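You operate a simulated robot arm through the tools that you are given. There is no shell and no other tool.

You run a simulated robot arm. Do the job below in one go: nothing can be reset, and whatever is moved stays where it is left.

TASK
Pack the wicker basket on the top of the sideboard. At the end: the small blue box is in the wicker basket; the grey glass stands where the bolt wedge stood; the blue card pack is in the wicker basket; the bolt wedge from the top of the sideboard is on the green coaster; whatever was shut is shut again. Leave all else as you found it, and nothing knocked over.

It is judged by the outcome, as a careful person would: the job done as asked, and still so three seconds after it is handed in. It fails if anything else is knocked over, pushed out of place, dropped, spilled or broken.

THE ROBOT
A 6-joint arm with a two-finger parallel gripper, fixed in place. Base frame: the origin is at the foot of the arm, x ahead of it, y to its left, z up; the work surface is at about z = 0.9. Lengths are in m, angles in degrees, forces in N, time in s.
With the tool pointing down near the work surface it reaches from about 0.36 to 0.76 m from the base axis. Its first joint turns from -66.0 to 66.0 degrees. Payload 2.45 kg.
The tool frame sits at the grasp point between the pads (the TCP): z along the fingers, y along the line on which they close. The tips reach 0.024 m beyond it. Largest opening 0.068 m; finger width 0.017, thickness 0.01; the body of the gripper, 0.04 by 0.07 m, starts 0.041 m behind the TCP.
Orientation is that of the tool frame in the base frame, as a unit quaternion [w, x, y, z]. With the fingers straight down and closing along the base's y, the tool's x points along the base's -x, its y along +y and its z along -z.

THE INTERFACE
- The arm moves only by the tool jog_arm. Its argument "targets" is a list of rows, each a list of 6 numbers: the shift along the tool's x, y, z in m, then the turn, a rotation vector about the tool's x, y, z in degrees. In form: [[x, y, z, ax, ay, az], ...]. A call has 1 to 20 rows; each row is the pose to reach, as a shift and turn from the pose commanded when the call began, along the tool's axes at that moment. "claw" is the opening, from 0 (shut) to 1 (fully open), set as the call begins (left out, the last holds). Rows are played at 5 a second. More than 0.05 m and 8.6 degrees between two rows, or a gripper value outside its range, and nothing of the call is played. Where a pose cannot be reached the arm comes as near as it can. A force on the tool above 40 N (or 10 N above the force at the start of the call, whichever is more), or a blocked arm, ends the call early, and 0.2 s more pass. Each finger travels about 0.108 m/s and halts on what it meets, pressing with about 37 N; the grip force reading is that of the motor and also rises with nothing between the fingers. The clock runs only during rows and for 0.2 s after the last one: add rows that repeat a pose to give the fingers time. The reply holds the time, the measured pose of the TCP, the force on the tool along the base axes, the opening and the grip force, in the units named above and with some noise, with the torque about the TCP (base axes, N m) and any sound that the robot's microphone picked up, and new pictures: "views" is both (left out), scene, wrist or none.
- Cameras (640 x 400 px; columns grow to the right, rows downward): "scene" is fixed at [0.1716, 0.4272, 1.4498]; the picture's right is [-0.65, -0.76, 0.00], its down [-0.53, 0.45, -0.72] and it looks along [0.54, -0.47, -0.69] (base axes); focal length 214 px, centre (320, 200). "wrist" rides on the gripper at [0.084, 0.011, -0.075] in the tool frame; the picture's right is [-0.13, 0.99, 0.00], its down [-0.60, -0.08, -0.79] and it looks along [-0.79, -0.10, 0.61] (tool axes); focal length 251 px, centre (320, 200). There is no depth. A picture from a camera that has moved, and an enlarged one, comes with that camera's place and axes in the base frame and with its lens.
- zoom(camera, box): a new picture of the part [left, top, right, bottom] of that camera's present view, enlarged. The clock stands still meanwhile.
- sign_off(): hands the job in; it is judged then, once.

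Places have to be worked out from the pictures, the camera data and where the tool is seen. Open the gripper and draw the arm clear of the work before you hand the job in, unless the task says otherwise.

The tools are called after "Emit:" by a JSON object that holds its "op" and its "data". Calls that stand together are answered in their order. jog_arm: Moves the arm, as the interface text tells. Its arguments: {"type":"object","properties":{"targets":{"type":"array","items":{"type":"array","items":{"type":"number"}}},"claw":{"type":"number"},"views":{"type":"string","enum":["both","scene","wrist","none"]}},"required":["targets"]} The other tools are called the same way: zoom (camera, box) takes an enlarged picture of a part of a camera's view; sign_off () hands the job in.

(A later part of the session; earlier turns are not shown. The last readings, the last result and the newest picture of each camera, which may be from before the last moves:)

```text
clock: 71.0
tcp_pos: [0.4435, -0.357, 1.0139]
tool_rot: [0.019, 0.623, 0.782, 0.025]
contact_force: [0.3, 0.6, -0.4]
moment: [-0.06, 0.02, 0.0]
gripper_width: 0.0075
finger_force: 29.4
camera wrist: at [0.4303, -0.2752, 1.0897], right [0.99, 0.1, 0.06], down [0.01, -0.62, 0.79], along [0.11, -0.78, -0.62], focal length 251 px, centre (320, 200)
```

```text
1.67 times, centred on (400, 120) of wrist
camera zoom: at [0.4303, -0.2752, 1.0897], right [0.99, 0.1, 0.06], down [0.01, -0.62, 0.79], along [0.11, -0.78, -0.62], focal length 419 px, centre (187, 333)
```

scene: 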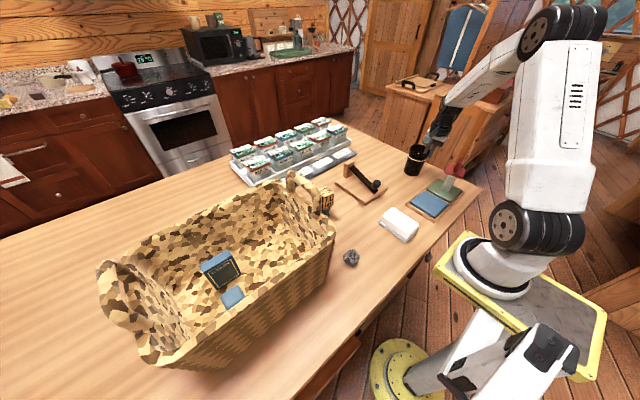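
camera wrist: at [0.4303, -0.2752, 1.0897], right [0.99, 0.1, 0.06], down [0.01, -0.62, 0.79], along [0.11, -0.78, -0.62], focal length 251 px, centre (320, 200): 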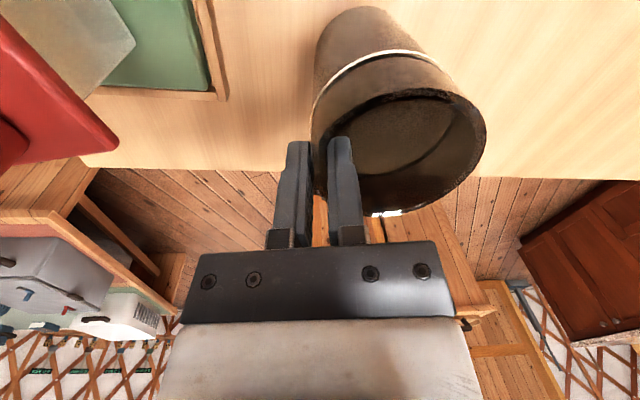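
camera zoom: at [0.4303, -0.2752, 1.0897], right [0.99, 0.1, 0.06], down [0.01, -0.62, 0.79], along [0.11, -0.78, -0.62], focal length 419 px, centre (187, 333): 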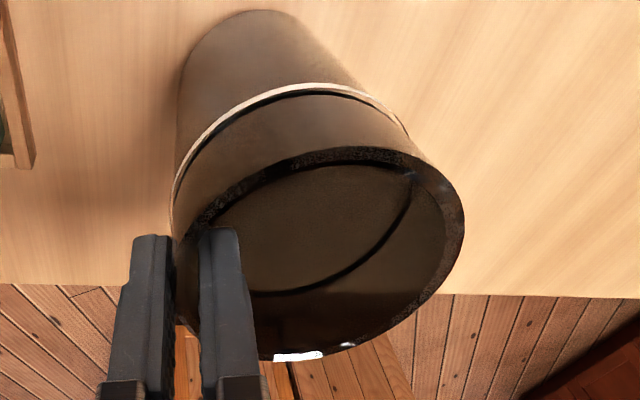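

The glass base is within a few millimetres of where the wedge stood. I lower the last 2–3 mm in 1 mm steps until light contact.

Emit:
{"op": "jog_arm", "data": {"targets": [[0, -0.0001, 0.001, 0, 0, 0], [0, -0.0001, 0.002, 0, 0, 0], [0, -0.0001, 0.002, 0, 0, 0]], "views": "none"}}

```text
clock: 71.8
tcp_pos: [0.4417, -0.3587, 1.0124]
tool_rot: [0.018, 0.622, 0.782, 0.024]
contact_force: [-0.3, -0.5, -1.2]
moment: [-0.03, 0.06, -0.02]
gripper_width: 0.0074
finger_force: 29.5
```

No contact yet at TCP z≈1.012. I go down 1 mm more.

Emit:
{"op": "jog_arm", "data": {"targets": [[0, 0, 0.0005, 0, 0, 0], [0, -0.0001, 0.001, 0, 0, 0], [0, -0.0001, 0.001, 0, 0, 0]], "views": "none"}}

```text
clock: 72.6
tcp_pos: [0.4422, -0.3579, 1.0107]
tool_rot: [0.018, 0.622, 0.782, 0.025]
contact_force: [0.7, 0.4, 1.0]
moment: [0.11, -0.06, 0.02]
gripper_width: 0.0073
finger_force: 29.9
```

The force and moment are starting to rise, so contact is beginning. I lower another 0.7 mm.

Emit:
{"op": "jog_arm", "data": {"targets": [[0, 0, 0.0007, 0, 0, 0], [0, 0, 0.0007, 0, 0, 0]], "views": "none"}}

```text
clock: 73.2
tcp_pos: [0.4426, -0.3582, 1.012]
tool_rot: [0.018, 0.623, 0.782, 0.024]
contact_force: [-0.7, 2.0, 11.5]
moment: [0.27, 0.08, 0.01]
gripper_width: 0.0072
finger_force: 29.7
```

The glass is resting on the table with about 11 N. I release by opening a little, so both fingers move away from the wall.

Emit:
{"op": "jog_arm", "data": {"targets": [[0, 0, 0, 0, 0, 0], [0, 0, 0, 0, 0, 0], [0, 0, 0, 0, 0, 0]], "claw": 0.4, "views": "both"}}

Emit:
{"op": "zoom", "data": {"camera": "wrist", "box": [220, 50, 460, 250]}}

Emit:
{"op": "zoom", "data": {"camera": "scene", "box": [370, 110, 470, 200]}}

```text
clock: 74.0
tcp_pos: [0.4422, -0.3564, 1.011]
tool_rot: [0.018, 0.623, 0.781, 0.025]
contact_force: [0.5, 0.5, -0.6]
moment: [-0.02, 0.01, 0.02]
gripper_width: 0.0273
finger_force: 0.0
camera wrist: at [0.4301, -0.2752, 1.0862], right [0.99, 0.1, 0.06], down [0.01, -0.62, 0.79], along [0.11, -0.78, -0.62], focal length 251 px, centre (320, 200)
```

scene: 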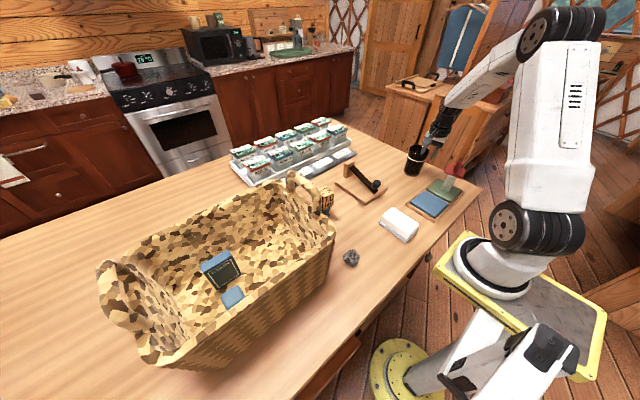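
wrist: 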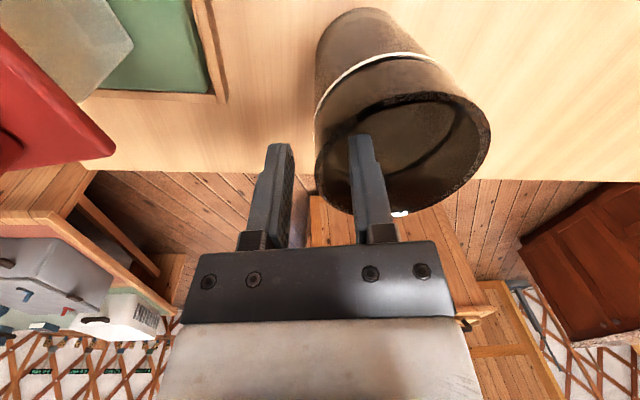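

```text
2.00 times, centred on (340, 150) of wrist
camera zoom: at [0.4301, -0.2752, 1.0862], right [0.99, 0.1, 0.06], down [0.01, -0.62, 0.79], along [0.11, -0.78, -0.62], focal length 503 px, centre (280, 300)
```

zoom: 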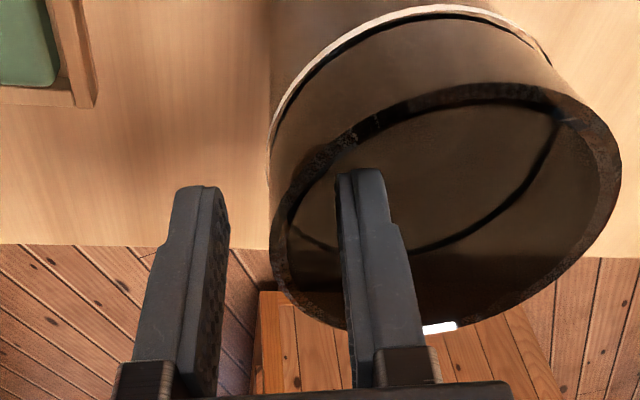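

```text
4.44 times, centred on (420, 155) of scene
camera zoom: at [0.1716, 0.4272, 1.4498], right [-0.65, -0.76, 0.0], down [-0.53, 0.45, -0.72], along [0.54, -0.47, -0.69], focal length 953 px, centre (-124, 400)
```

zoom: 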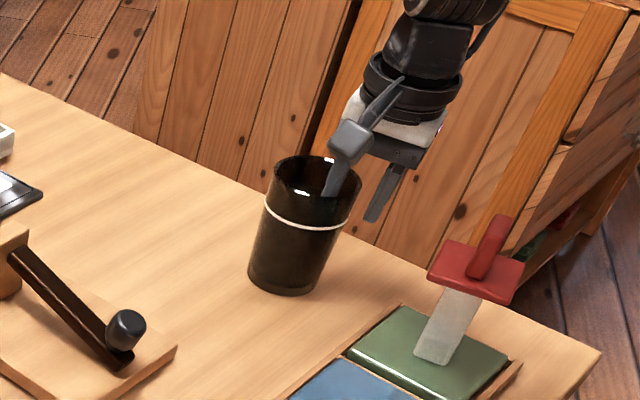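

The glass stands free, upright. I raise the gripper straight up out of it.

Emit:
{"op": "jog_arm", "data": {"targets": [[0, 0.0003, -0.005, 0, 0, 0], [0, 0.0009, -0.015, 0, 0, 0], [0, 0.0019, -0.03, 0, 0, 0], [0, 0.0031, -0.05, 0, 0, 0], [0, 0.0053, -0.085, 0, 0, 0], [0, 0.0078, -0.125, 0, 0, 0], [0, 0.01, -0.16, 0, 0, 0]], "views": "both"}}

Emit:
{"op": "zoom", "data": {"camera": "scene", "box": [350, 110, 490, 230]}}

Emit:
{"op": "zoom", "data": {"camera": "wrist", "box": [200, 0, 520, 200]}}

```text
clock: 75.6
tcp_pos: [0.4441, -0.3607, 1.1676]
tool_rot: [0.018, 0.623, 0.781, 0.025]
contact_force: [-0.2, 0.6, 0.0]
moment: [0.01, -0.03, 0.0]
gripper_width: 0.0272
finger_force: 0.0
camera wrist: at [0.4311, -0.2772, 1.244], right [0.99, 0.1, 0.06], down [0.01, -0.62, 0.79], along [0.11, -0.78, -0.62], focal length 251 px, centre (320, 200)
```

scene: 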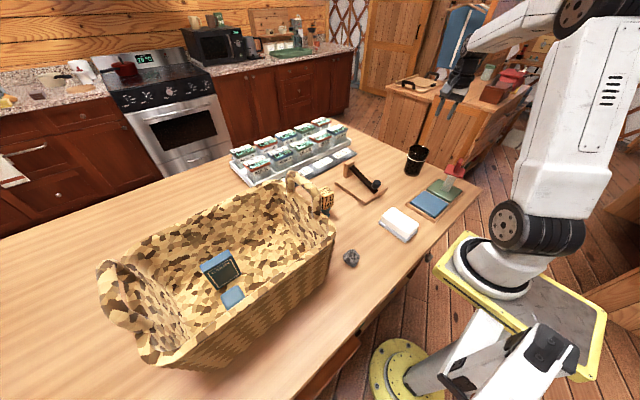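
wrist: 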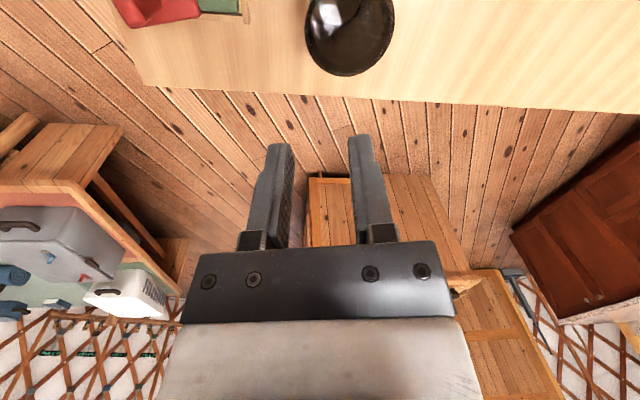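

```text
3.33 times, centred on (420, 170) of scene
camera zoom: at [0.1716, 0.4272, 1.4498], right [-0.65, -0.76, 0.0], down [-0.53, 0.45, -0.72], along [0.54, -0.47, -0.69], focal length 715 px, centre (-13, 300)
```

zoom: 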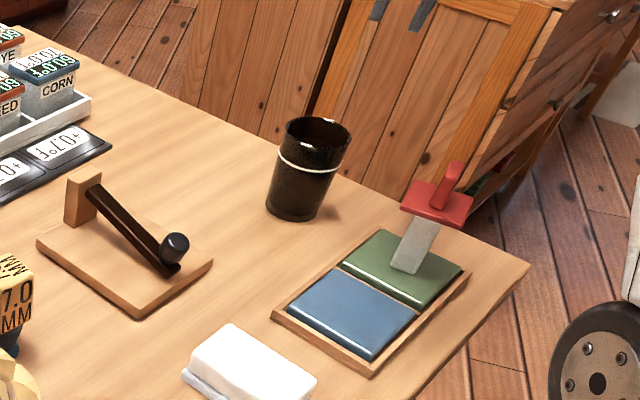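

```text
2.00 times, centred on (360, 100) of wrist
camera zoom: at [0.4311, -0.2772, 1.244], right [0.99, 0.1, 0.06], down [0.01, -0.62, 0.79], along [0.11, -0.78, -0.62], focal length 503 px, centre (240, 400)
```

zoom: 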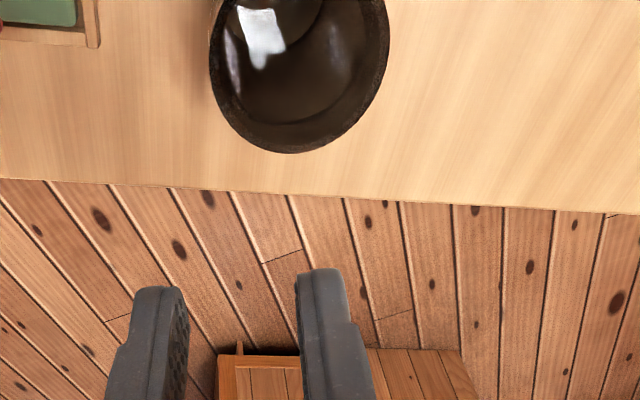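

All four placements look done, and the glass base matches the wedge's old pixel position. Before retracting, I double-check the background for anything that bears on which piece is the "bolt wedge".

Emit:
{"op": "zoom", "data": {"camera": "scene", "box": [60, 50, 130, 110]}}

Emit:
{"op": "zoom", "data": {"camera": "scene", "box": [430, 20, 540, 120]}}

Emit:
{"op": "zoom", "data": {"camera": "wrist", "box": [0, 180, 200, 340]}}

Emit:
{"op": "zoom", "data": {"camera": "scene", "box": [300, 170, 360, 220]}}

Emit:
{"op": "zoom", "data": {"camera": "scene", "box": [410, 140, 480, 220]}}

```text
6.67 times, centred on (95, 80) of scene
camera zoom: at [0.1716, 0.4272, 1.4498], right [-0.65, -0.76, 0.0], down [-0.53, 0.45, -0.72], along [0.54, -0.47, -0.69], focal length 1430 px, centre (1820, 1000)
```

zoom: 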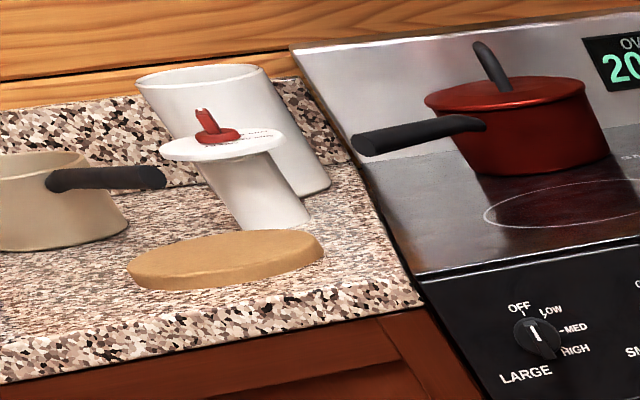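

```text
4.00 times, centred on (485, 70) of scene
camera zoom: at [0.1716, 0.4272, 1.4498], right [-0.65, -0.76, 0.0], down [-0.53, 0.45, -0.72], along [0.54, -0.47, -0.69], focal length 858 px, centre (-340, 720)
```

zoom: 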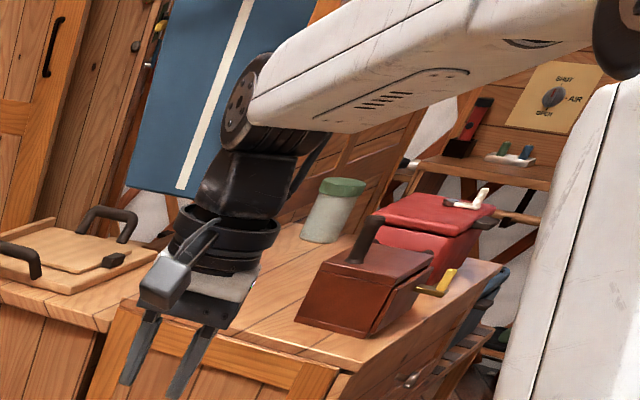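

```text
2.50 times, centred on (100, 260) of wrist
camera zoom: at [0.4311, -0.2772, 1.244], right [0.99, 0.1, 0.06], down [0.01, -0.62, 0.79], along [0.11, -0.78, -0.62], focal length 629 px, centre (870, 50)
```

zoom: 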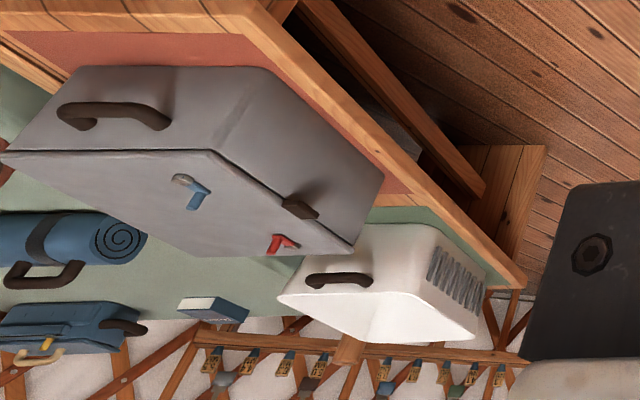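

```text
8.00 times, centred on (330, 195) of scene
camera zoom: at [0.1716, 0.4272, 1.4498], right [-0.65, -0.76, 0.0], down [-0.53, 0.45, -0.72], along [0.54, -0.47, -0.69], focal length 1716 px, centre (240, 240)
```

zoom: 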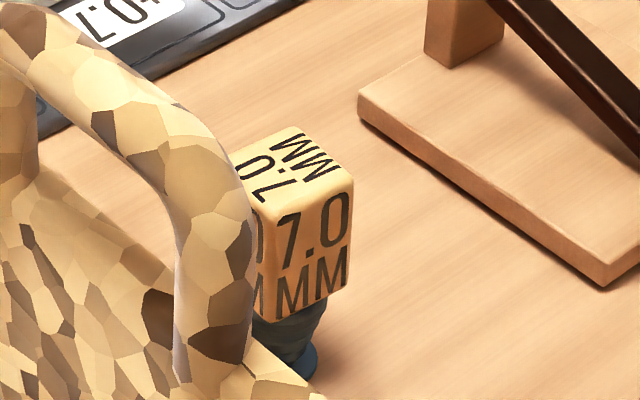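

```text
5.00 times, centred on (445, 180) of scene
camera zoom: at [0.1716, 0.4272, 1.4498], right [-0.65, -0.76, 0.0], down [-0.53, 0.45, -0.72], along [0.54, -0.47, -0.69], focal length 1072 px, centre (-305, 300)
```

zoom: 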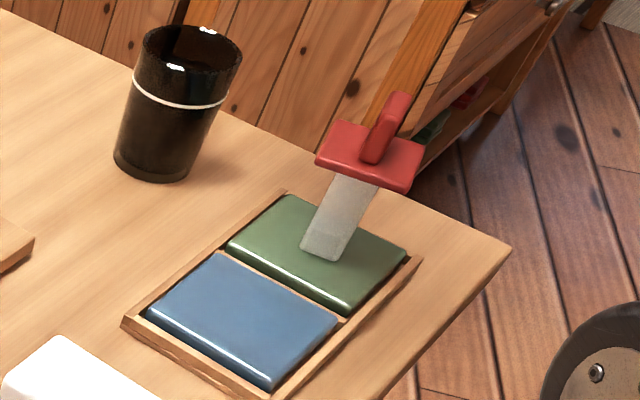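

The rail in the background holds a row of small labelled blue pieces, possibly the same kind as the 7.0 MM piece. That could decide which object is the bolt wedge, so I zoom in closely.

Emit:
{"op": "zoom", "data": {"camera": "wrist", "box": [50, 280, 130, 340]}}

Emit:
{"op": "zoom", "data": {"camera": "wrist", "box": [100, 280, 180, 340]}}

Emit:
{"op": "zoom", "data": {"camera": "wrist", "box": [0, 300, 200, 400]}}

```text
6.67 times, centred on (90, 310) of wrist
camera zoom: at [0.4311, -0.2772, 1.244], right [0.99, 0.1, 0.06], down [0.01, -0.62, 0.79], along [0.11, -0.78, -0.62], focal length 1676 px, centre (1853, -533)
```

zoom: 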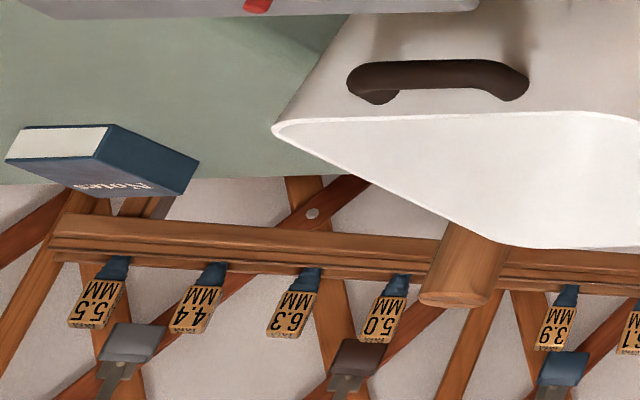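

```text
6.67 times, centred on (140, 310) of wrist
camera zoom: at [0.4311, -0.2772, 1.244], right [0.99, 0.1, 0.06], down [0.01, -0.62, 0.79], along [0.11, -0.78, -0.62], focal length 1676 px, centre (1520, -533)
```

zoom: 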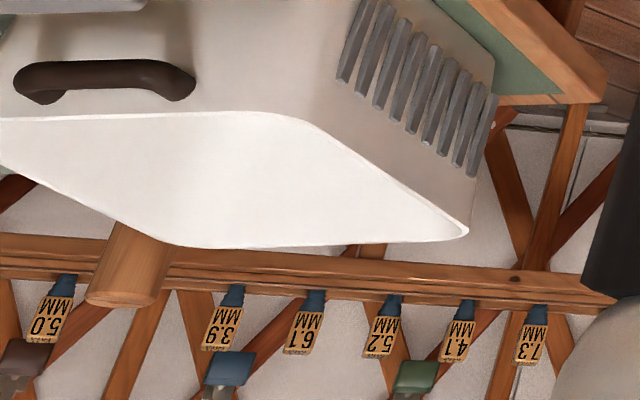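

```text
3.20 times, centred on (100, 350) of wrist
camera zoom: at [0.4311, -0.2772, 1.244], right [0.99, 0.1, 0.06], down [0.01, -0.62, 0.79], along [0.11, -0.78, -0.62], focal length 805 px, centre (1024, -280)
```

zoom: 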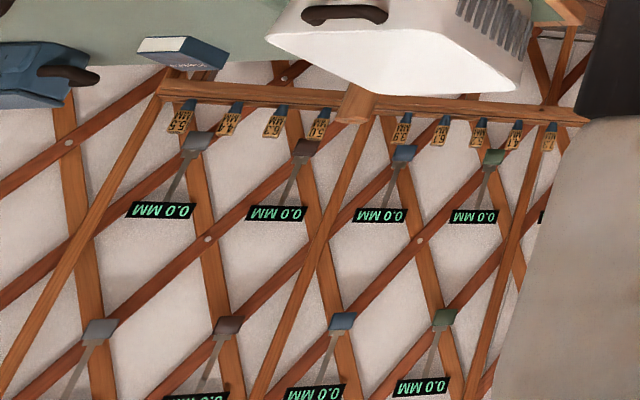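

This changes things. The rail in the background carries a whole set of pieces labelled "5.5 MM", "4.4 MM", "7.3 MM" and so on, the same blue tapered plug with a label as the "7.0 MM" piece on the sideboard, next to lattice-bolt gauges. So the bolt wedge "from the top of the sideboard" is the 7.0 MM piece, and I moved the wrong object.

To put this right:
1. The red piece goes to a free temporary spot.
2. The 7.0 wedge goes onto the coaster.
3. The glass goes to the 7.0 wedge's spot.
4. The red piece goes back exactly where it stood.

First I untilt the tool and return above the red handle.

Emit:
{"op": "jog_arm", "data": {"targets": [[0, 0, 0, 3.6, 0, 0], [0, 0, 0, 3.6, 0, 0]], "claw": 0.55, "views": "none"}}

```text
clock: 76.2
tcp_pos: [0.4439, -0.3594, 1.168]
tool_rot: [-0.002, 0.623, 0.782, 0.0]
contact_force: [0.1, 1.2, 0.1]
moment: [0.0, -0.01, 0.06]
gripper_width: 0.0371
finger_force: 0.0
```

The tool is vertical again. I move above the red piece on the coaster.

Emit:
{"op": "jog_arm", "data": {"targets": [[0.0137, -0.0275, 0.005, 0, 0, 0], [0.0273, -0.055, 0.015, 0, 0, 0], [0.041, -0.0825, 0.03, 0, 0, 0], [0.0546, -0.11, 0.048, 0, 0, 0], [0.0546, -0.11, 0.048, 0, 0, 0]], "views": "both"}}

Emit:
{"op": "zoom", "data": {"camera": "wrist", "box": [200, 0, 440, 160]}}

Emit:
{"op": "zoom", "data": {"camera": "scene", "box": [260, 100, 440, 240]}}

```text
clock: 77.4
tcp_pos: [0.3231, -0.33, 1.1225]
tool_rot: [-0.001, 0.623, 0.782, 0.0]
contact_force: [0.1, 0.4, -0.6]
moment: [-0.01, 0.03, 0.01]
gripper_width: 0.0375
finger_force: 0.1
camera wrist: at [0.3154, -0.2461, 1.198], right [1.0, 0.1, 0.0], down [0.06, -0.61, 0.79], along [0.07, -0.79, -0.61], focal length 251 px, centre (320, 200)
```

scene: 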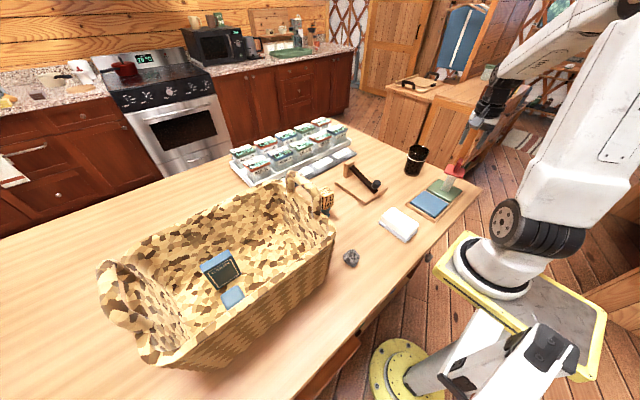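
wrist: 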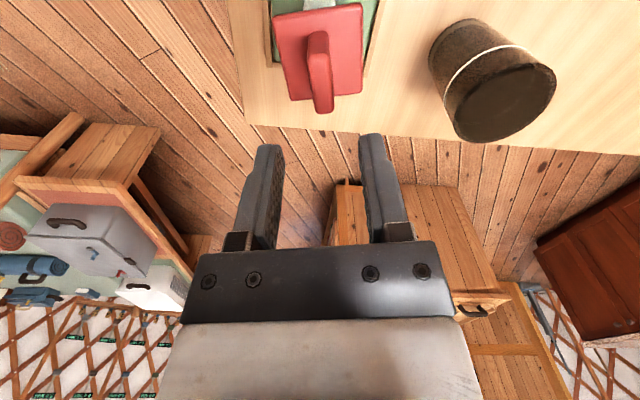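

```text
2.50 times, centred on (320, 80) of wrist
camera zoom: at [0.3154, -0.2461, 1.198], right [1.0, 0.1, 0.0], down [0.06, -0.61, 0.79], along [0.07, -0.79, -0.61], focal length 629 px, centre (320, 500)
```

zoom: 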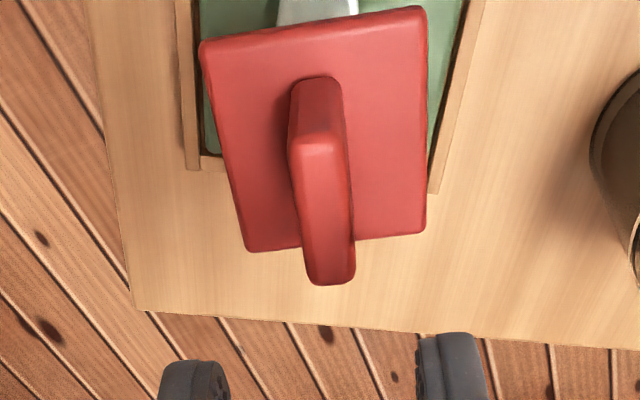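

```text
2.86 times, centred on (350, 170) of scene
camera zoom: at [0.1716, 0.4272, 1.4498], right [-0.65, -0.76, 0.0], down [-0.53, 0.45, -0.72], along [0.54, -0.47, -0.69], focal length 613 px, centre (234, 286)
```

zoom: 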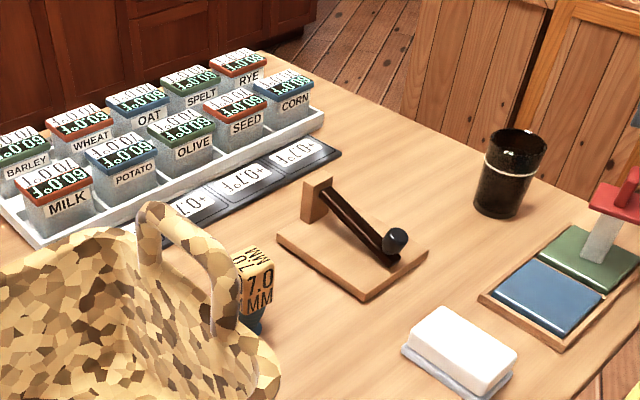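

The handle is 1.5 mm off centre, so I correct and descend to the same grip height as before, TCP z≈1.035.

Emit:
{"op": "jog_arm", "data": {"targets": [[0, 0.0015, 0.03, 0, 0, 0], [0, 0.0015, 0.06, 0, 0, 0], [0, 0.0015, 0.078, 0, 0, 0], [0, 0.0015, 0.087, 0, 0, 0], [0, 0.0015, 0.087, 0, 0, 0]], "views": "wrist"}}

Emit:
{"op": "zoom", "data": {"camera": "wrist", "box": [210, 60, 430, 260]}}

```text
clock: 78.6
tcp_pos: [0.3235, -0.3294, 1.0361]
tool_rot: [-0.002, 0.624, 0.782, -0.001]
contact_force: [0.3, -0.1, 1.1]
moment: [0.0, -0.03, 0.02]
gripper_width: 0.0373
finger_force: 0.0
camera wrist: at [0.3162, -0.2451, 1.1117], right [1.0, 0.1, 0.0], down [0.06, -0.61, 0.79], along [0.07, -0.79, -0.61], focal length 251 px, centre (320, 200)
```

wrist: 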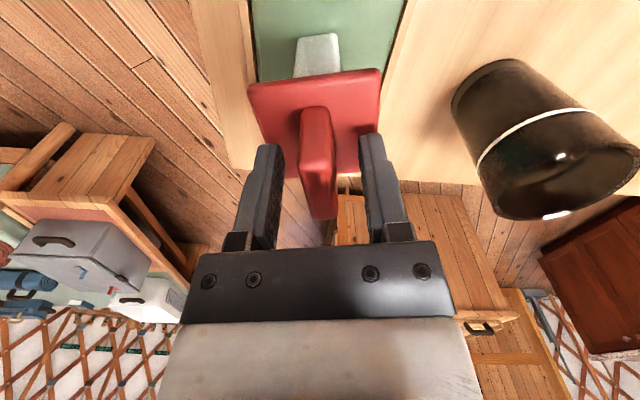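

```text
2.00 times, centred on (320, 160) of wrist
camera zoom: at [0.3162, -0.2451, 1.1117], right [1.0, 0.1, 0.0], down [0.06, -0.61, 0.79], along [0.07, -0.79, -0.61], focal length 503 px, centre (320, 280)
```

zoom: 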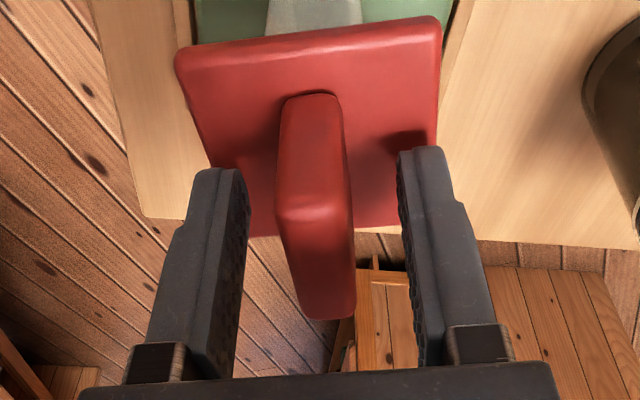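

The handle is between the fingers. I nudge 1.5 mm, as before, and close.

Emit:
{"op": "jog_arm", "data": {"targets": [[0, -0.0015, 0, 0, 0, 0], [0, -0.0015, 0, 0, 0, 0]], "views": "none"}}

Emit:
{"op": "jog_arm", "data": {"targets": [[0, 0, 0, 0, 0, 0], [0, 0, 0, 0, 0, 0], [0, 0, 0, 0, 0, 0], [0, 0, 0, 0, 0, 0]], "claw": 0.05, "views": "wrist"}}

```text
clock: 79.2
tcp_pos: [0.3233, -0.3292, 1.0359]
tool_rot: [-0.001, 0.623, 0.782, 0.0]
contact_force: [0.3, 0.2, 0.9]
moment: [0.02, -0.02, -0.01]
gripper_width: 0.0375
finger_force: 0.0
```

```text
clock: 80.2
tcp_pos: [0.3235, -0.3294, 1.0365]
tool_rot: [-0.002, 0.623, 0.782, 0.0]
contact_force: [0.1, -1.0, 0.2]
moment: [0.01, -0.03, 0.02]
gripper_width: 0.0128
finger_force: 32.9
camera wrist: at [0.315, -0.2456, 1.1115], right [1.0, 0.1, 0.0], down [0.06, -0.61, 0.79], along [0.07, -0.79, -0.61], focal length 251 px, centre (320, 200)
```

wrist: 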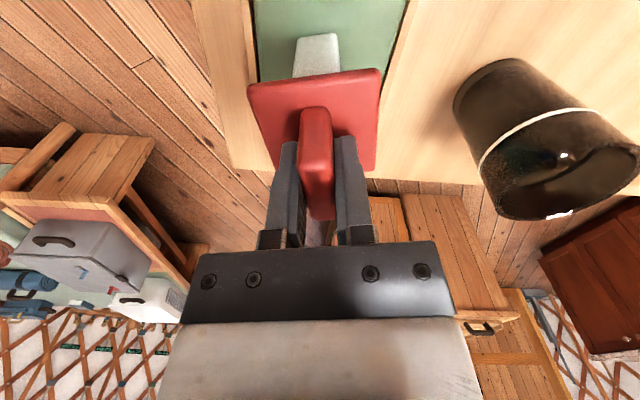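

Re-gripped in the same relative pose as the first time. I lift it to z≈1.15 so its foot clears the glass rim, and carry it to the free temporary spot at (0.585, −0.25).

Emit:
{"op": "jog_arm", "data": {"targets": [[0, 0, -0.006, 0, 0, 0], [0, 0, -0.02, 0, 0, 0], [0, 0, -0.045, 0, 0, 0], [0, 0, -0.08, 0, 0, 0], [0, 0, -0.1135, 0, 0, 0], [0.0028, 0.0389, -0.1135, 0, 0, 0], [0.0056, 0.0779, -0.1135, 0, 0, 0], [0.0084, 0.1168, -0.1135, 0, 0, 0], [0.0111, 0.1558, -0.1135, 0, 0, 0], [0.0139, 0.1947, -0.1135, 0, 0, 0], [0.0167, 0.2337, -0.1135, 0, 0, 0], [0.0195, 0.2726, -0.1135, 0, 0, 0], [0.0195, 0.2726, -0.1135, 0, 0, 0]], "views": "both"}}

Emit:
{"op": "zoom", "data": {"camera": "scene", "box": [340, 90, 480, 220]}}

```text
clock: 83.0
tcp_pos: [0.5845, -0.2492, 1.1495]
tool_rot: [-0.001, 0.623, 0.782, 0.0]
contact_force: [0.5, -0.3, -1.4]
moment: [0.03, -0.02, -0.01]
gripper_width: 0.0132
finger_force: 33.9
camera wrist: at [0.577, -0.1662, 1.2254], right [1.0, 0.1, 0.0], down [0.06, -0.61, 0.79], along [0.07, -0.79, -0.61], focal length 251 px, centre (320, 200)
```

scene: 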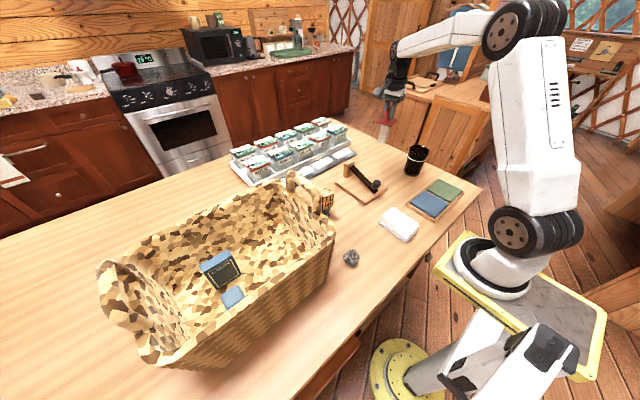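
wrist: 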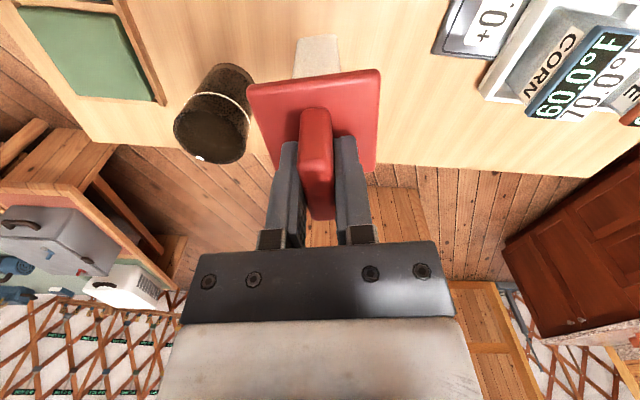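

```text
3.08 times, centred on (410, 155) of scene
camera zoom: at [0.1716, 0.4272, 1.4498], right [-0.65, -0.76, 0.0], down [-0.53, 0.45, -0.72], along [0.54, -0.47, -0.69], focal length 660 px, centre (43, 338)
```

zoom: 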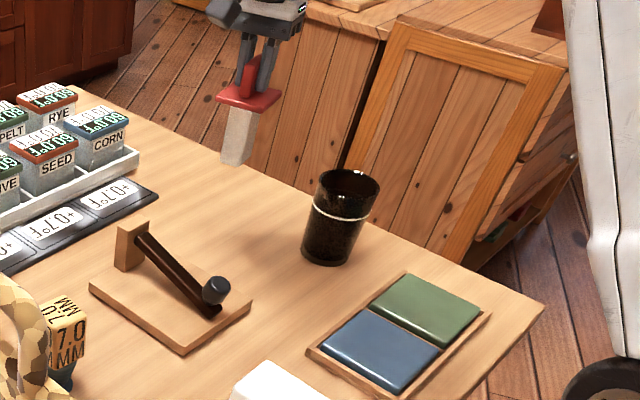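

The coasters are undisturbed. I lower the red piece to the table at this temporary spot, slowing near contact.

Emit:
{"op": "jog_arm", "data": {"targets": [[0, 0, 0.035, 0, 0, 0], [0, 0, 0.075, 0, 0, 0], [0, 0, 0.11, 0, 0, 0], [0, 0, 0.125, 0, 0, 0], [0, 0, 0.13, 0, 0, 0], [0, 0, 0.132, 0, 0, 0], [0, 0, 0.133, 0, 0, 0]], "views": "none"}}

Emit:
{"op": "jog_arm", "data": {"targets": [[0, 0, 0.0007, 0, 0, 0], [0, 0, 0.0014, 0, 0, 0]], "views": "none"}}

```text
clock: 84.6
tcp_pos: [0.5852, -0.25, 1.0154]
tool_rot: [-0.001, 0.623, 0.782, 0.0]
contact_force: [0.8, -0.4, -0.8]
moment: [-0.03, 0.0, 0.0]
gripper_width: 0.0128
finger_force: 33.2
```

```text
clock: 85.2
tcp_pos: [0.5844, -0.2487, 1.015]
tool_rot: [0.001, 0.623, 0.782, 0.0]
contact_force: [-0.6, 0.2, 6.1]
moment: [0.04, 0.07, 0.01]
gripper_width: 0.0129
finger_force: 33.0
```

Light contact of 6 N with the table. I release with a moderate opening and check that it stands.

Emit:
{"op": "jog_arm", "data": {"targets": [[0, 0, 0, 0, 0, 0], [0, 0, 0, 0, 0, 0], [0, 0, 0, 0, 0, 0]], "claw": 0.55, "views": "wrist"}}

Emit:
{"op": "jog_arm", "data": {"targets": [[0, 0, -0.01, 0, 0, 0], [0, 0, -0.025, 0, 0, 0], [0, 0, -0.05, 0, 0, 0], [0, 0, -0.09, 0, 0, 0], [0, 0, -0.13, 0, 0, 0]], "views": "both"}}

Emit:
{"op": "zoom", "data": {"camera": "scene", "box": [340, 90, 480, 220]}}

```text
clock: 86.0
tcp_pos: [0.5848, -0.2499, 1.0146]
tool_rot: [-0.001, 0.623, 0.782, 0.0]
contact_force: [-0.3, -0.5, 0.3]
moment: [-0.03, -0.04, 0.01]
gripper_width: 0.0375
finger_force: 0.1
camera wrist: at [0.5765, -0.1659, 1.0893], right [1.0, 0.1, 0.0], down [0.06, -0.61, 0.79], along [0.07, -0.79, -0.61], focal length 251 px, centre (320, 200)
```

wrist: 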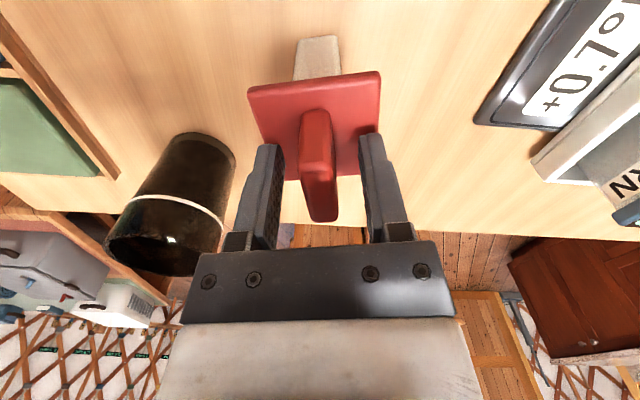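

```text
clock: 87.2
tcp_pos: [0.5839, -0.249, 1.1479]
tool_rot: [0.0, 0.623, 0.782, 0.001]
contact_force: [-0.7, 0.2, 0.5]
moment: [0.04, 0.01, -0.01]
gripper_width: 0.0375
finger_force: 0.1
camera wrist: at [0.5769, -0.1648, 1.2237], right [1.0, 0.1, 0.0], down [0.06, -0.61, 0.79], along [0.07, -0.79, -0.61], focal length 251 px, centre (320, 200)
```

scene: 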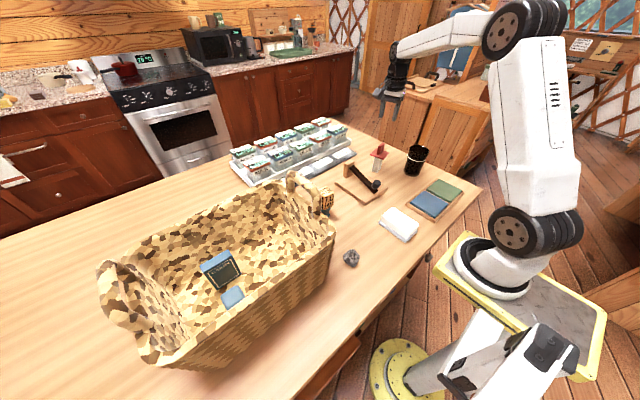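
wrist: 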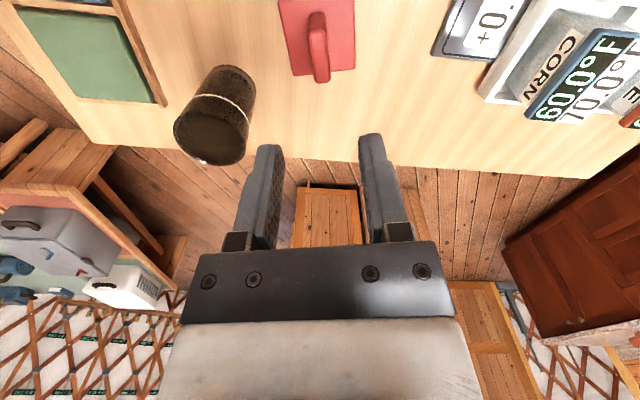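

```text
3.08 times, centred on (410, 155) of scene
camera zoom: at [0.1716, 0.4272, 1.4498], right [-0.65, -0.76, 0.0], down [-0.53, 0.45, -0.72], along [0.54, -0.47, -0.69], focal length 660 px, centre (43, 338)
```

zoom: 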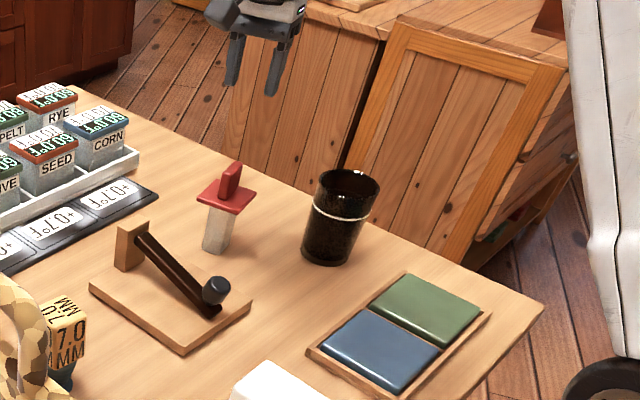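

The red piece stands safely at the temporary spot. I go to the real bolt wedge, the 7.0 MM piece, turning the tool to yaw 0 so the camera stays away from the basket handle.

Emit:
{"op": "jog_arm", "data": {"targets": [[0.0297, -0.0049, 0, 0, 0, -7.72], [0.0595, -0.0099, 0, 0, 0, -15.44], [0.0892, -0.0148, 0, 0, 0, -23.16], [0.1189, -0.0198, 0, 0, 0, -30.88], [0.1487, -0.0247, 0, 0, 0, -38.6], [0.1784, -0.0296, 0, 0, 0, -46.32], [0.2081, -0.0346, 0, 0, 0, -54.04], [0.2378, -0.0395, 0, 0, 0, -61.76], [0.2676, -0.0445, 0, 0, 0, -69.48], [0.2973, -0.0494, 0, 0, 0, -77.2], [0.2973, -0.0494, 0, 0, 0, -77.2]], "claw": 1.0, "views": "both"}}

Emit:
{"op": "zoom", "data": {"camera": "wrist", "box": [310, 10, 470, 130]}}

Emit:
{"op": "zoom", "data": {"camera": "scene", "box": [300, 170, 360, 225]}}

```text
clock: 89.6
tcp_pos: [0.4693, 0.0296, 1.1444]
tool_rot: [-0.001, -0.002, 1.0, 0.0]
contact_force: [-0.5, 0.6, 0.0]
moment: [0.0, -0.01, 0.02]
gripper_width: 0.0679
finger_force: 0.0
camera wrist: at [0.3863, 0.0391, 1.22], right [0.13, 0.99, 0.0], down [0.61, -0.08, 0.79], along [0.79, -0.1, -0.61], focal length 251 px, centre (320, 200)
```

scene: 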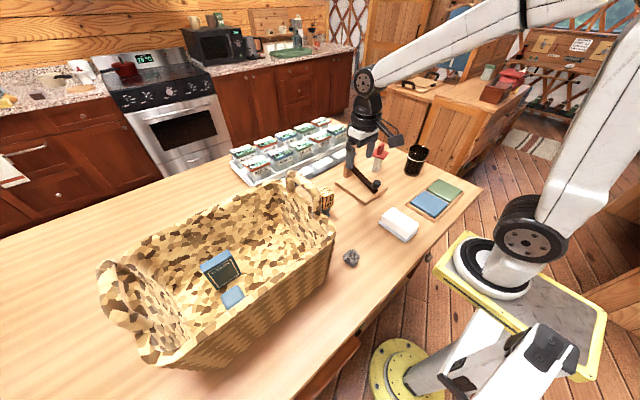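
wrist: 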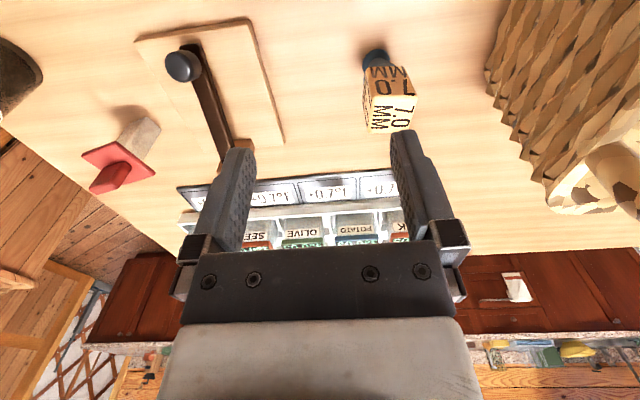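

```text
3.33 times, centred on (390, 70) of wrist
camera zoom: at [0.3863, 0.0391, 1.22], right [0.13, 0.99, 0.0], down [0.61, -0.08, 0.79], along [0.79, -0.1, -0.61], focal length 838 px, centre (87, 633)
```

zoom: 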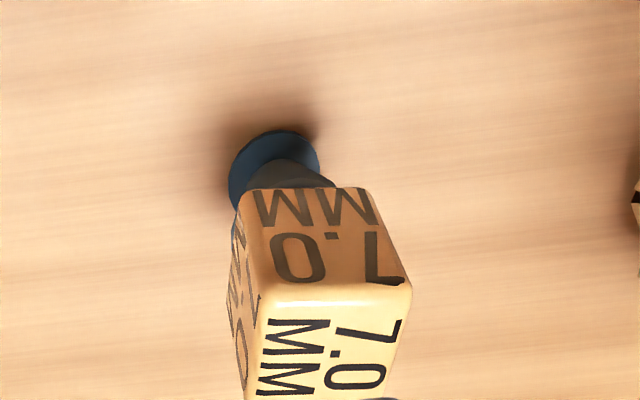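

```text
7.27 times, centred on (330, 198) of scene
camera zoom: at [0.1716, 0.4272, 1.4498], right [-0.65, -0.76, 0.0], down [-0.53, 0.45, -0.72], along [0.54, -0.47, -0.69], focal length 1560 px, centre (247, 218)
```

zoom: 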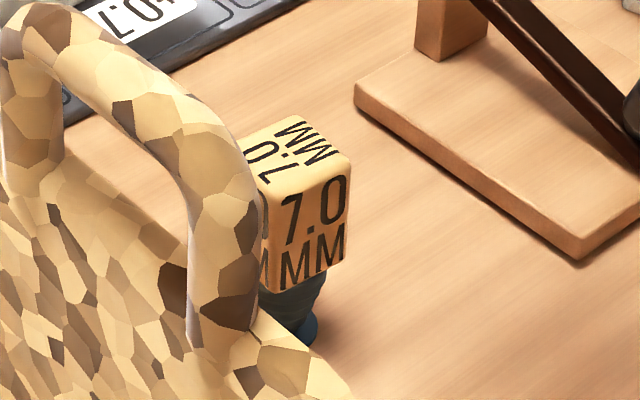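

The 7.0 wedge's block measures about 33×43×57 mm, centred near (0.540, 0.092), from z≈0.943 to 1.000, with its foot disc near (0.534, 0.089). I hover above it at z≈1.06 to refine these numbers.

Emit:
{"op": "jog_arm", "data": {"targets": [[-0.0176, 0.0159, 0.005, 0, 0, 0], [-0.0351, 0.0318, 0.02, 0, 0, 0], [-0.0527, 0.0477, 0.045, 0, 0, 0], [-0.0702, 0.0636, 0.075, 0, 0, 0], [-0.0702, 0.0636, 0.085, 0, 0, 0], [-0.0702, 0.0636, 0.085, 0, 0, 0]], "views": "both"}}

Emit:
{"op": "zoom", "data": {"camera": "wrist", "box": [230, 0, 410, 150]}}

Emit:
{"op": "zoom", "data": {"camera": "scene", "box": [280, 120, 380, 220]}}

```text
clock: 91.0
tcp_pos: [0.5404, 0.0918, 1.059]
tool_rot: [0.0, 0.0, 1.0, 0.001]
contact_force: [0.7, 0.3, 0.0]
moment: [-0.02, -0.01, 0.04]
gripper_width: 0.068
finger_force: 0.1
camera wrist: at [0.4558, 0.1028, 1.1342], right [0.13, 0.99, 0.0], down [0.61, -0.08, 0.79], along [0.79, -0.1, -0.61], focal length 251 px, centre (320, 200)
```

scene: 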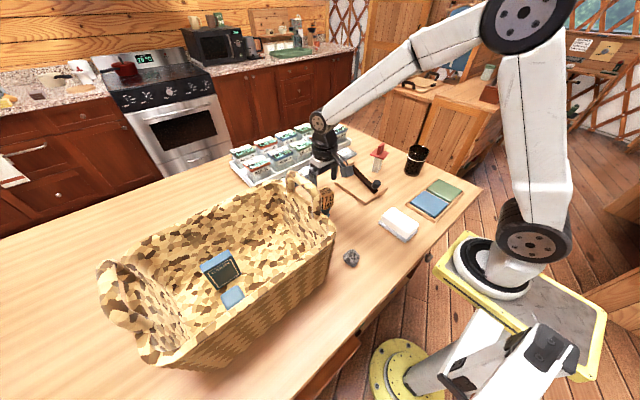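
wrist: 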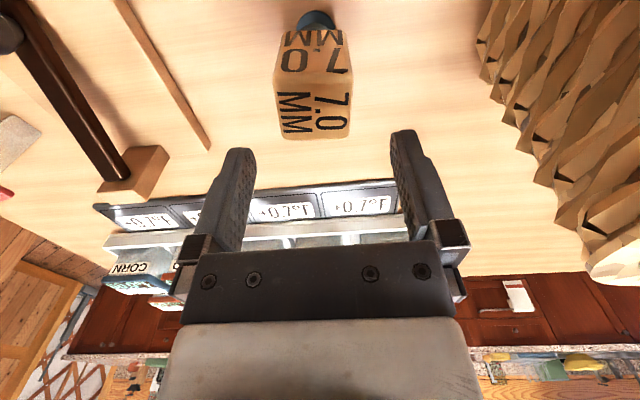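

```text
2.67 times, centred on (320, 75) of wrist
camera zoom: at [0.4558, 0.1028, 1.1342], right [0.13, 0.99, 0.0], down [0.61, -0.08, 0.79], along [0.79, -0.1, -0.61], focal length 670 px, centre (320, 533)
```

zoom: 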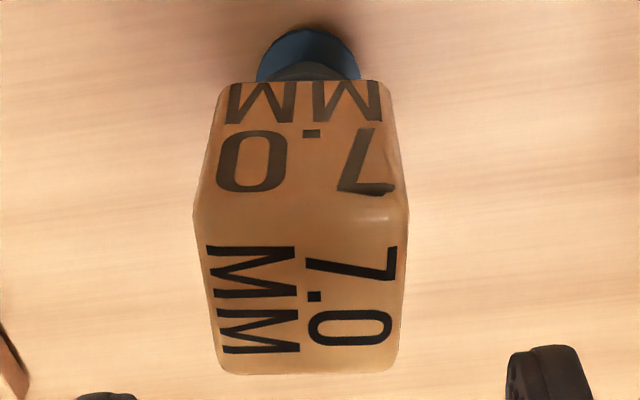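

```text
4.00 times, centred on (330, 170) of scene
camera zoom: at [0.1716, 0.4272, 1.4498], right [-0.65, -0.76, 0.0], down [-0.53, 0.45, -0.72], along [0.54, -0.47, -0.69], focal length 858 px, centre (280, 320)
```

zoom: 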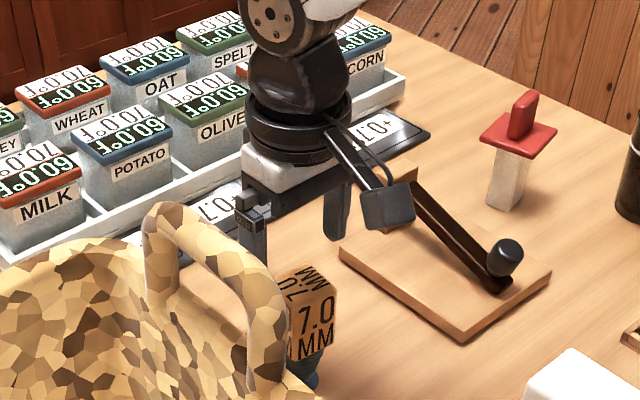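

Refined: the block is yawed about −7°, centred near (0.538, 0.089), with its top at about 1.007. The foot disc is centred near (0.535, 0.090), which is the glass's real target. I rotate to match, shift 3 mm and descend to TCP z≈0.978.

Emit:
{"op": "jog_arm", "data": {"targets": [[0.0018, -0.003, 0, 0, 0, 7.0], [0.0018, -0.003, 0.03, 0, 0, 7.0], [0.0018, -0.003, 0.055, 0, 0, 7.0], [0.0018, -0.003, 0.072, 0, 0, 7.0], [0.0018, -0.003, 0.081, 0, 0, 7.0], [0.0018, -0.003, 0.081, 0, 0, 7.0]], "views": "both"}}

Emit:
{"op": "zoom", "data": {"camera": "wrist", "box": [210, 40, 430, 260]}}

Emit:
{"op": "zoom", "data": {"camera": "scene", "box": [280, 130, 370, 220]}}

```text
clock: 92.4
tcp_pos: [0.537, 0.0908, 0.9791]
tool_rot: [-0.002, 0.06, 0.998, 0.0]
contact_force: [0.4, -0.2, -0.8]
moment: [0.01, 0.0, -0.01]
gripper_width: 0.068
finger_force: 0.0
camera wrist: at [0.4553, 0.1111, 1.0543], right [0.25, 0.97, 0.0], down [0.59, -0.15, 0.79], along [0.77, -0.2, -0.61], focal length 251 px, centre (320, 200)
```

scene: 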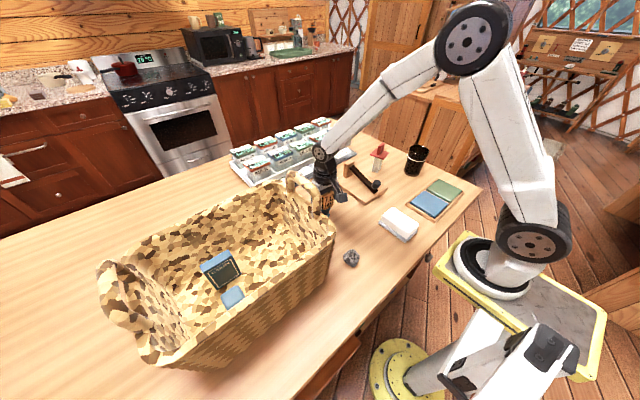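
wrist: 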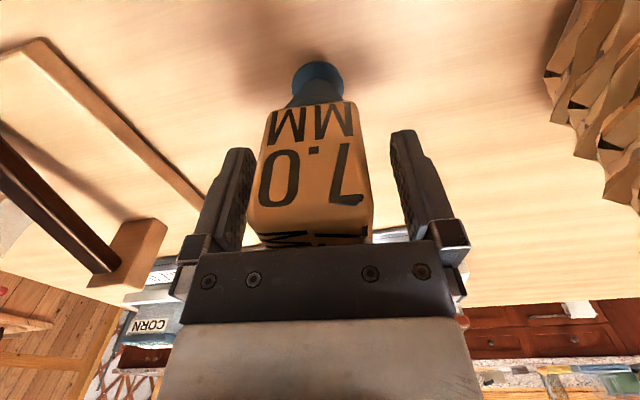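

```text
1.82 times, centred on (320, 150) of wrist
camera zoom: at [0.4553, 0.1111, 1.0543], right [0.25, 0.97, 0.0], down [0.59, -0.15, 0.79], along [0.77, -0.2, -0.61], focal length 457 px, centre (320, 291)
```

zoom: 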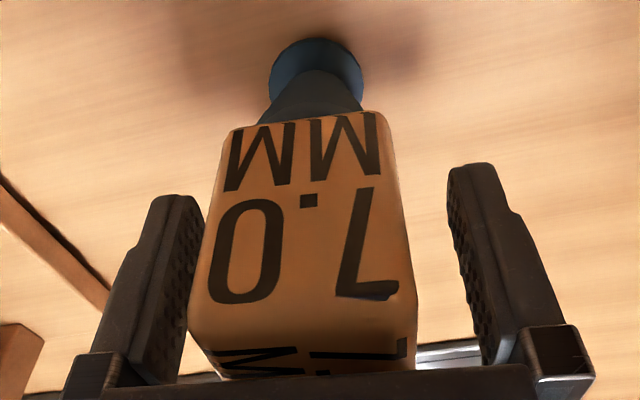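

```text
4.44 times, centred on (325, 175) of scene
camera zoom: at [0.1716, 0.4272, 1.4498], right [-0.65, -0.76, 0.0], down [-0.53, 0.45, -0.72], along [0.54, -0.47, -0.69], focal length 953 px, centre (298, 311)
```

zoom: 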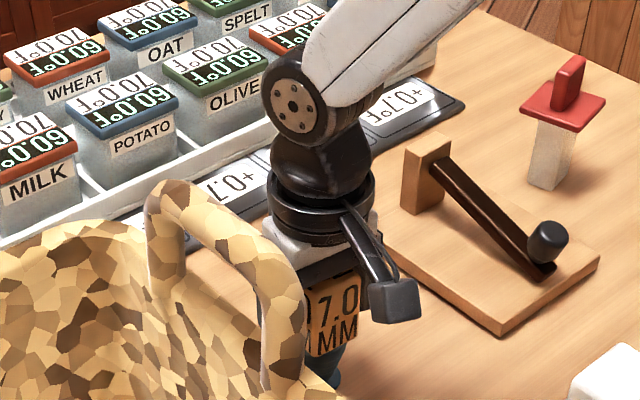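

The block is about 3 mm towards −y of the tool centre. I shift and then close on it.

Emit:
{"op": "jog_arm", "data": {"targets": [[0, -0.0015, 0, 0, 0, 0], [0, -0.003, 0, 0, 0, 0], [0, -0.003, 0, 0, 0, 0]], "views": "wrist"}}

Emit:
{"op": "zoom", "data": {"camera": "wrist", "box": [210, 40, 430, 260]}}

```text
clock: 93.2
tcp_pos: [0.5364, 0.0873, 0.9797]
tool_rot: [0.0, 0.061, 0.998, 0.0]
contact_force: [0.5, 0.4, 0.3]
moment: [0.01, 0.01, 0.02]
gripper_width: 0.0681
finger_force: 0.0
camera wrist: at [0.4555, 0.1077, 1.0546], right [0.25, 0.97, 0.0], down [0.59, -0.15, 0.79], along [0.77, -0.2, -0.61], focal length 251 px, centre (320, 200)
```

wrist: 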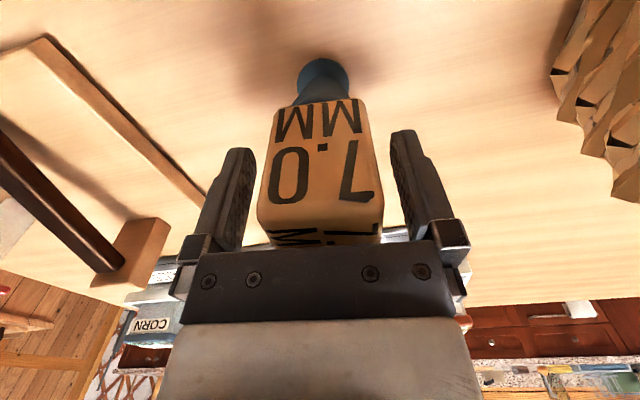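

```text
1.82 times, centred on (320, 150) of wrist
camera zoom: at [0.4555, 0.1077, 1.0546], right [0.25, 0.97, 0.0], down [0.59, -0.15, 0.79], along [0.77, -0.2, -0.61], focal length 457 px, centre (320, 291)
```

zoom: 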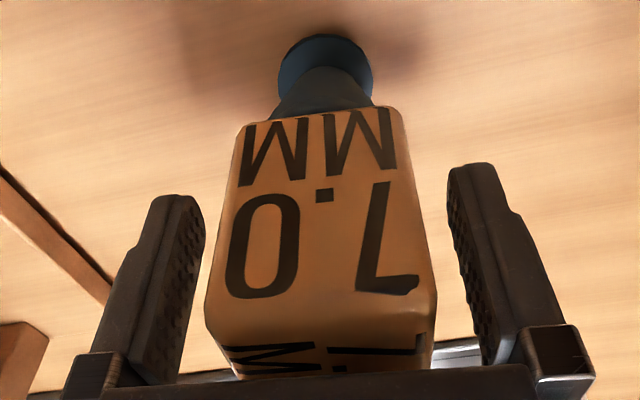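

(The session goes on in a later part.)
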